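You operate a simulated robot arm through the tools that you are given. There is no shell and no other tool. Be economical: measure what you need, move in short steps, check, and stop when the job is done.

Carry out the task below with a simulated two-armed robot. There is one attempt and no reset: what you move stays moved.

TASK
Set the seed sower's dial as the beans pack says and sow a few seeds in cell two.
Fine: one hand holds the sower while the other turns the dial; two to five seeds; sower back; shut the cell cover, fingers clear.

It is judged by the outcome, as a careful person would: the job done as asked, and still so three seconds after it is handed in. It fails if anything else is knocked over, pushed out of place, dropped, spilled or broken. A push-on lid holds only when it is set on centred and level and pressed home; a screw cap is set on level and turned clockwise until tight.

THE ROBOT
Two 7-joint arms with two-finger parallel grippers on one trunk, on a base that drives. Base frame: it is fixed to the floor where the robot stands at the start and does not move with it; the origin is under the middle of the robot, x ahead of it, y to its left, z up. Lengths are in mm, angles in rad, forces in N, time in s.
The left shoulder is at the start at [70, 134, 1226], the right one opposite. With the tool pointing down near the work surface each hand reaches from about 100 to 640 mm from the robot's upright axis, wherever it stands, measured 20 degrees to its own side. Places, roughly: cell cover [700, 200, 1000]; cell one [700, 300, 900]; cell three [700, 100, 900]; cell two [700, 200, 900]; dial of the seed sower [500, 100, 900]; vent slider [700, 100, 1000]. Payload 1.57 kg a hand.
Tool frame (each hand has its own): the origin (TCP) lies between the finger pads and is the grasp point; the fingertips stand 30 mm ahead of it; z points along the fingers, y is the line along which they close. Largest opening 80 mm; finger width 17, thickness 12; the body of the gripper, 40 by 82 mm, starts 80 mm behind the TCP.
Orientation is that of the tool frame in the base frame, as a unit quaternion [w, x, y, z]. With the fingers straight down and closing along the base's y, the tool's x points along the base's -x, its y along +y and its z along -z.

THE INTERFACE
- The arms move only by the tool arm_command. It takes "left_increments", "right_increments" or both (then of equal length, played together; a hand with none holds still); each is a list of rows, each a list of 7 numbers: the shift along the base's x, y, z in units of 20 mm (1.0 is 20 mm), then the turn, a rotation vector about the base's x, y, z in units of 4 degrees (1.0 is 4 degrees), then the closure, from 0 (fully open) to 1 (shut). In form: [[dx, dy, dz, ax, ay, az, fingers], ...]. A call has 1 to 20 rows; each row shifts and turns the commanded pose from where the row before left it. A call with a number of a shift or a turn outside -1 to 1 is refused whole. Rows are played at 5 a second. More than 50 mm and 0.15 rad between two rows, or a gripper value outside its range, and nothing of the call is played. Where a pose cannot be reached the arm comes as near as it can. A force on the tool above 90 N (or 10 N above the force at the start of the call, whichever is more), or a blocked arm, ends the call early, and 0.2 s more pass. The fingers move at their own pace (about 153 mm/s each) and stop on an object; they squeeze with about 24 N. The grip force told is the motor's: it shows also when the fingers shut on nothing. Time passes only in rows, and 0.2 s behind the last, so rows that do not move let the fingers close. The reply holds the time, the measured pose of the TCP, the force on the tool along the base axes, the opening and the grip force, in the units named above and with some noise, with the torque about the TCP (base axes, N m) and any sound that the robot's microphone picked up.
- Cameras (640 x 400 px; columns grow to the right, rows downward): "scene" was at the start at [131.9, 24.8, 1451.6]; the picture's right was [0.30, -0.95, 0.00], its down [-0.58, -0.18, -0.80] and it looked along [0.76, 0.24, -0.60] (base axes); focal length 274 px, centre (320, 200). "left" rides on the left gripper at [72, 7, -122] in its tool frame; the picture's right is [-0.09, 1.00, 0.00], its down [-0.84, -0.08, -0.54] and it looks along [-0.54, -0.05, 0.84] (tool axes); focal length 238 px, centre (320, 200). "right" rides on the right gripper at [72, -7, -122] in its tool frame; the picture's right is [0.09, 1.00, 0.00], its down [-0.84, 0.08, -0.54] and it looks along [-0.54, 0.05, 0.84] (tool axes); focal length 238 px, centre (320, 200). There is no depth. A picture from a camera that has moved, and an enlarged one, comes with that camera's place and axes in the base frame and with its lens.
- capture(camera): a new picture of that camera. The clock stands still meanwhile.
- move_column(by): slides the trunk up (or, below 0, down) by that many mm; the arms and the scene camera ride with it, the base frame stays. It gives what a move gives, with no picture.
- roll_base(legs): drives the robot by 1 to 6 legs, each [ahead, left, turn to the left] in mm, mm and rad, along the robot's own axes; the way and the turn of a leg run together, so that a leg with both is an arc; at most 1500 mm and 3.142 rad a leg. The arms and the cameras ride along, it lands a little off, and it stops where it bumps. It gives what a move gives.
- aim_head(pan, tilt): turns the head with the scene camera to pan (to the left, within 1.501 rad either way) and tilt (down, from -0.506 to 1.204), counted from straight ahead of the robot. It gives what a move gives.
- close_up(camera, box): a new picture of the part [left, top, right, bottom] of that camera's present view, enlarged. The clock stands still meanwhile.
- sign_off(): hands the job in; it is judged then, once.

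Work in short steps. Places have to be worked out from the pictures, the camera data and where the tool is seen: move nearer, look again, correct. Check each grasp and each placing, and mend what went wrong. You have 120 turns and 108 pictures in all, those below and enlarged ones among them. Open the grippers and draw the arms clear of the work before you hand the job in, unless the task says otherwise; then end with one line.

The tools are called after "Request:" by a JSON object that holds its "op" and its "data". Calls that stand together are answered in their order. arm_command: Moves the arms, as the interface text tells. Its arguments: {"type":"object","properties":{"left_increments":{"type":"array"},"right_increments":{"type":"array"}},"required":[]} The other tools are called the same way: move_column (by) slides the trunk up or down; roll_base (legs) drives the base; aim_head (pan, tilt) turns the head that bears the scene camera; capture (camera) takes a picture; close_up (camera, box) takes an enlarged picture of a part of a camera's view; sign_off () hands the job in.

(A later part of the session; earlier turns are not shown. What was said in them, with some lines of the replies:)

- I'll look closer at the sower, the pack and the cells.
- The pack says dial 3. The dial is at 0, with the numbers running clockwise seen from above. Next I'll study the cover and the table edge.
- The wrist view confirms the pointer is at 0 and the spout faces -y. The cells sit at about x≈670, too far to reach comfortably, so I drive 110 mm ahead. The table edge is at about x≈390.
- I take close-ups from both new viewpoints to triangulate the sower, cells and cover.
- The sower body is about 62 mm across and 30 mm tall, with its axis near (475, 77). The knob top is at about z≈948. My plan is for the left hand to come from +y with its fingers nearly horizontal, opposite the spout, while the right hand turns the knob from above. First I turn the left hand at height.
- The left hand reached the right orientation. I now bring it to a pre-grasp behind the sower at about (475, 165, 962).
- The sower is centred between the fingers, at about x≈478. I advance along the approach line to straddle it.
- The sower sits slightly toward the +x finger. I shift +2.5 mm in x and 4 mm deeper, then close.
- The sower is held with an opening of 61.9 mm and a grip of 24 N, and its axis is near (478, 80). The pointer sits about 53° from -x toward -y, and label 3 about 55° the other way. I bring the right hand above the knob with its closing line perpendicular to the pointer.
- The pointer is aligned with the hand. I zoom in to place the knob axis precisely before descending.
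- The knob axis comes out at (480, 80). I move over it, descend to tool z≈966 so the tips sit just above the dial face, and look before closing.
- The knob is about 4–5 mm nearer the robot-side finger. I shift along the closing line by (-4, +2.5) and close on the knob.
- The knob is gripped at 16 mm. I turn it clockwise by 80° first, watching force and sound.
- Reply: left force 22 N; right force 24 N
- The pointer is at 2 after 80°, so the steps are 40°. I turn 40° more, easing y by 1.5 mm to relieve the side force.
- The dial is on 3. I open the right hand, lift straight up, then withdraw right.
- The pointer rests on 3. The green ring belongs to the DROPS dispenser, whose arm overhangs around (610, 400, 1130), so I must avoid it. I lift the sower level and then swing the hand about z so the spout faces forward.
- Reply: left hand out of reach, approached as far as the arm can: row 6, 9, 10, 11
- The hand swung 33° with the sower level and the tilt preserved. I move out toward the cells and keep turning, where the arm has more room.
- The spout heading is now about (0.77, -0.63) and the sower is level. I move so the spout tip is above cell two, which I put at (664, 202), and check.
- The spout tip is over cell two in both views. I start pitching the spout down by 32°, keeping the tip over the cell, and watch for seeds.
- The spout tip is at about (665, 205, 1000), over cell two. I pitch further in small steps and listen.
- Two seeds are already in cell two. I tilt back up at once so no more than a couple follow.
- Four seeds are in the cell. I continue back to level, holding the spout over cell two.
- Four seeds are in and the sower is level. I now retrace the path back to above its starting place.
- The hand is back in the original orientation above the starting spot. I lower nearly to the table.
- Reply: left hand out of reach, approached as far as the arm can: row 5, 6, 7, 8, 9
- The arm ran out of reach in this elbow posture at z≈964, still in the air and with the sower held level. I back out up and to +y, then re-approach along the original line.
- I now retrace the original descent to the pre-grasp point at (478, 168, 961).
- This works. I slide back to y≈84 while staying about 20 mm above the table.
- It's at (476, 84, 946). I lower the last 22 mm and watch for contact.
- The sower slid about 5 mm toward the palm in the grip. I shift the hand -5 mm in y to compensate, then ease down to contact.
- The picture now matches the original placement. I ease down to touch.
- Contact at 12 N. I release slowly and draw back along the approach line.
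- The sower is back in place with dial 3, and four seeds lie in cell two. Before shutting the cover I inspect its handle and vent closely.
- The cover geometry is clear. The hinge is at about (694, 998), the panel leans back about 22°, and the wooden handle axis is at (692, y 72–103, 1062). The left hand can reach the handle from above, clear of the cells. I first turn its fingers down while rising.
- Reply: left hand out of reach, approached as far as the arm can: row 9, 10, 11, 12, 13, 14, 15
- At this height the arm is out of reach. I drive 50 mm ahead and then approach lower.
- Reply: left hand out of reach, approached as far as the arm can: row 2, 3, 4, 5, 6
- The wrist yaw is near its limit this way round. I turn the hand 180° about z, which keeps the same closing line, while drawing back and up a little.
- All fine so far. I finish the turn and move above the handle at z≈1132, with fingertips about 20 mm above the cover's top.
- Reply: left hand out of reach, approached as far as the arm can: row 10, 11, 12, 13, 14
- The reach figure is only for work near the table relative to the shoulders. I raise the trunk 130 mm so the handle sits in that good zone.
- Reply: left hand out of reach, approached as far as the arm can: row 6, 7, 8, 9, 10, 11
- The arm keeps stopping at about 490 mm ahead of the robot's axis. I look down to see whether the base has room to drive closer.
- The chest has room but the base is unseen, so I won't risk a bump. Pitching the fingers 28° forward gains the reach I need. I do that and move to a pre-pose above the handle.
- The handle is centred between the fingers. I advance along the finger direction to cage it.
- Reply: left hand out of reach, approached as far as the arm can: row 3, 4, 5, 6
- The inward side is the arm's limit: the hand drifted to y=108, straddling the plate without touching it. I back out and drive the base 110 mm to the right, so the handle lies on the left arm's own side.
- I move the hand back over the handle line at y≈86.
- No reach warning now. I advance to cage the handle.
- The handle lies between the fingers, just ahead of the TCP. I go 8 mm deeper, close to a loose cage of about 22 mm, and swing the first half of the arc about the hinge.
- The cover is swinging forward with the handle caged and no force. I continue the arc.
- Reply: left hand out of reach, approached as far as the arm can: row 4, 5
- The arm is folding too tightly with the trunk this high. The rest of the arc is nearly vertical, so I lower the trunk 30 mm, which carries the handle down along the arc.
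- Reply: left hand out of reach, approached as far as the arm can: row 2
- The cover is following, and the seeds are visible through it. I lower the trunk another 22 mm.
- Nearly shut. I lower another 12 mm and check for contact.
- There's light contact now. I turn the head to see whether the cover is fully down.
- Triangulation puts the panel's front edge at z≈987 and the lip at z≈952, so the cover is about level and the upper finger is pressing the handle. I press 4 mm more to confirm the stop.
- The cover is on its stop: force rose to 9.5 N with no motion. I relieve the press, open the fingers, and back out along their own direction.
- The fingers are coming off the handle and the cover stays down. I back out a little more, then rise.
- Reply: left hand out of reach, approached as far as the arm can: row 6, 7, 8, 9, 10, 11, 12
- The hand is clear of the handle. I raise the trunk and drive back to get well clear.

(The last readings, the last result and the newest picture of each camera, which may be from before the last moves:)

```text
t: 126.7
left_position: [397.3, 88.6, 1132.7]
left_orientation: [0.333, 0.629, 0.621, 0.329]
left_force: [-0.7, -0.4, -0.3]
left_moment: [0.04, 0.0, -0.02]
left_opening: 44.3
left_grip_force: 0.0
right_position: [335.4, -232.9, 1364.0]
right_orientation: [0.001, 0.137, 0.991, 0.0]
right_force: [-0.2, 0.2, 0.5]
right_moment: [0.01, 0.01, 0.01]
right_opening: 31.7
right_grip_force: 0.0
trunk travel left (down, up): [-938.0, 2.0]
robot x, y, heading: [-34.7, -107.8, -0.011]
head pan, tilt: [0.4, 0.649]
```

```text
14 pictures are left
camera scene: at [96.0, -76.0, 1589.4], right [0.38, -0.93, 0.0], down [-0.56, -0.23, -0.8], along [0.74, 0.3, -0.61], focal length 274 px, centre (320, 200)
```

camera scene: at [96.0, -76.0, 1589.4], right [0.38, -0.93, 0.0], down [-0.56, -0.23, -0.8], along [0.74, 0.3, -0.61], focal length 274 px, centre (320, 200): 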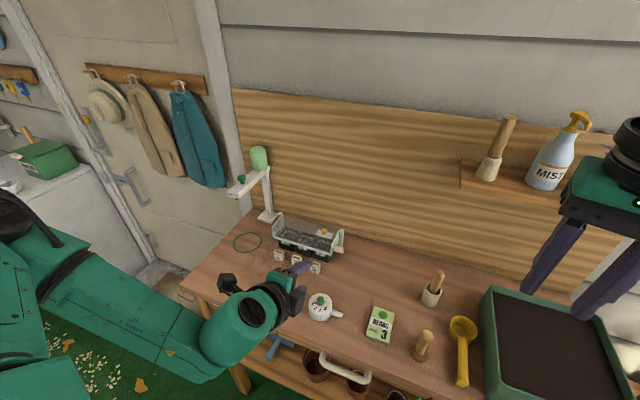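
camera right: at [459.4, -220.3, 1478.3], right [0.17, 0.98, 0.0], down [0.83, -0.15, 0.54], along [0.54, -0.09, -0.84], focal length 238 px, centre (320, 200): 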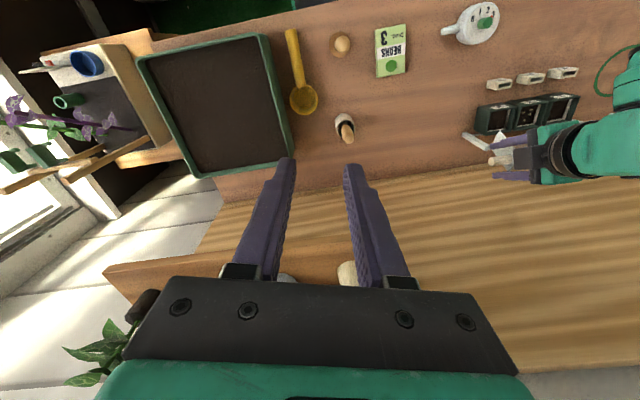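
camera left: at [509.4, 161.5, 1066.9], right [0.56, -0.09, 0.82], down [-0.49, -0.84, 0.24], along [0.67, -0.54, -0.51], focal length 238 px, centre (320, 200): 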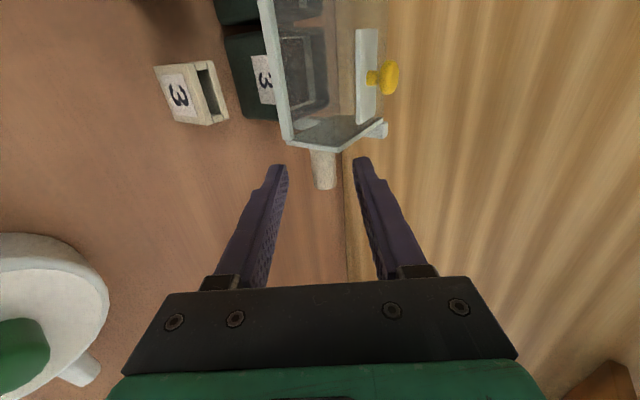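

All is clear of the table objects. I inspect the cover and the sower, and open the grippers.

Request:
{"op": "arm_command", "data": {"left_increments": [[-0.5, 0.3, 0.3, 0, 0, 0, 0], [-0.5, 0.3, 0.3, 0, 0, 0, 0], [-0.5, 0.3, 0.3, 0, 0, 0, 0], [0, 0, 0, 0, 0, 0, 0]], "right_increments": [[0, 0, 0, 0, 0, 0, 0], [0, 0, 0, 0, 0, 0, 0], [0, 0, 0, 0, 0, 0, 0], [0, 0, 0, 0, 0, 0, 0]]}}

Request:
{"op": "close_up", "data": {"camera": "scene", "box": [225, 190, 365, 280]}}

Request:
{"op": "close_up", "data": {"camera": "scene", "box": [280, 280, 360, 330]}}

Request:
{"op": "close_up", "data": {"camera": "left", "box": [160, 0, 480, 200]}}

```text
t: 127.7
left_position: [395.5, 88.2, 1132.7]
left_orientation: [0.333, 0.628, 0.621, 0.33]
left_force: [0.3, 1.0, 0.5]
left_moment: [0.04, 0.05, -0.02]
left_opening: 80.2
left_grip_force: 0.1
left hand out of reach, approached as far as the arm can: row 1, 2, 3
right_position: [334.0, -233.1, 1365.8]
right_orientation: [0.002, 0.135, 0.991, 0.0]
right_force: [-0.6, -0.2, 0.5]
right_moment: [0.02, 0.02, 0.01]
right_opening: 79.9
right_grip_force: 0.0
trunk travel left (down, up): [-938.0, 2.0]
robot x, y, heading: [-37.7, -106.2, -0.011]
head pan, tilt: [0.4, 0.649]
```

```text
4.44 times, centred on (295, 235) of scene
camera zoom: at [94.7, -75.9, 1589.5], right [0.38, -0.93, 0.0], down [-0.56, -0.23, -0.8], along [0.74, 0.3, -0.6], focal length 1217 px, centre (431, 44)
```

zoom: 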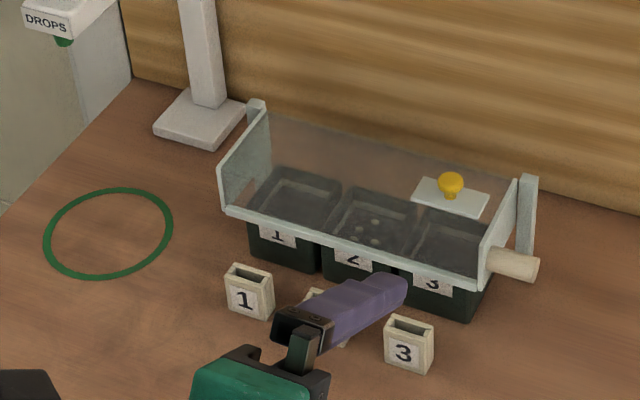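

```text
8.00 times, centred on (320, 305) of scene
camera zoom: at [94.7, -75.9, 1589.5], right [0.38, -0.93, 0.0], down [-0.56, -0.23, -0.8], along [0.74, 0.3, -0.6], focal length 2190 px, centre (320, -640)
```

zoom: 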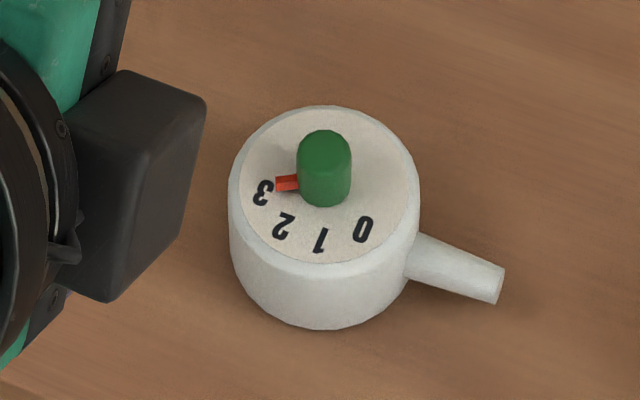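

```text
2.00 times, centred on (320, 100) of left
camera zoom: at [299.1, 161.1, 1206.6], right [0.56, -0.1, 0.82], down [-0.5, -0.83, 0.24], along [0.66, -0.55, -0.51], focal length 477 px, centre (320, 400)
```

zoom: 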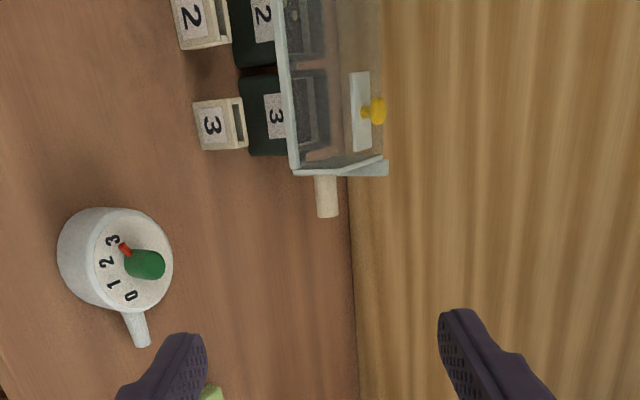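

The cover is shut on its stop with four seeds under it, the sower is in place at dial 3, and the markers are unmoved. I back away a little more, then hand in.

Request:
{"op": "roll_base", "data": {"legs": [[-150, 0, 0]]}}

Request:
{"op": "capture", "data": {"camera": "scene"}}

```text
t: 129.0
left_position: [249.4, 89.8, 1132.5]
left_orientation: [0.332, 0.627, 0.623, 0.329]
left_force: [-0.3, 0.3, -0.4]
left_moment: [0.01, 0.02, 0.04]
left_opening: 79.7
left_grip_force: 0.0
right_position: [190.2, -229.8, 1362.7]
right_orientation: [-0.001, 0.134, 0.991, 0.0]
right_force: [0.2, 0.0, -0.4]
right_moment: [0.02, 0.03, 0.0]
right_opening: 79.8
right_grip_force: 0.1
trunk travel left (down, up): [-938.0, 2.0]
robot x, y, heading: [-185.4, -105.2, -0.011]
head pan, tilt: [0.4, 0.649]
```

```text
10 pictures are left
camera scene: at [-50.0, -74.3, 1589.1], right [0.38, -0.92, 0.0], down [-0.56, -0.23, -0.79], along [0.73, 0.3, -0.61], focal length 274 px, centre (320, 200)
```

scene: 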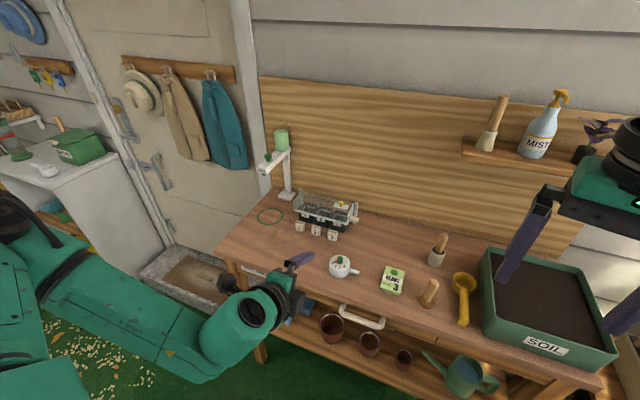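

Everything stands as it should, so I hand the job in.

Request:
{"op": "sign_off", "data": {}}

```text
The job is handed in.
```

The sower's dial is set to 3 as the beans pack says, four seeds are sown in cell two, the sower is back where it stood, and the cell cover is shut.
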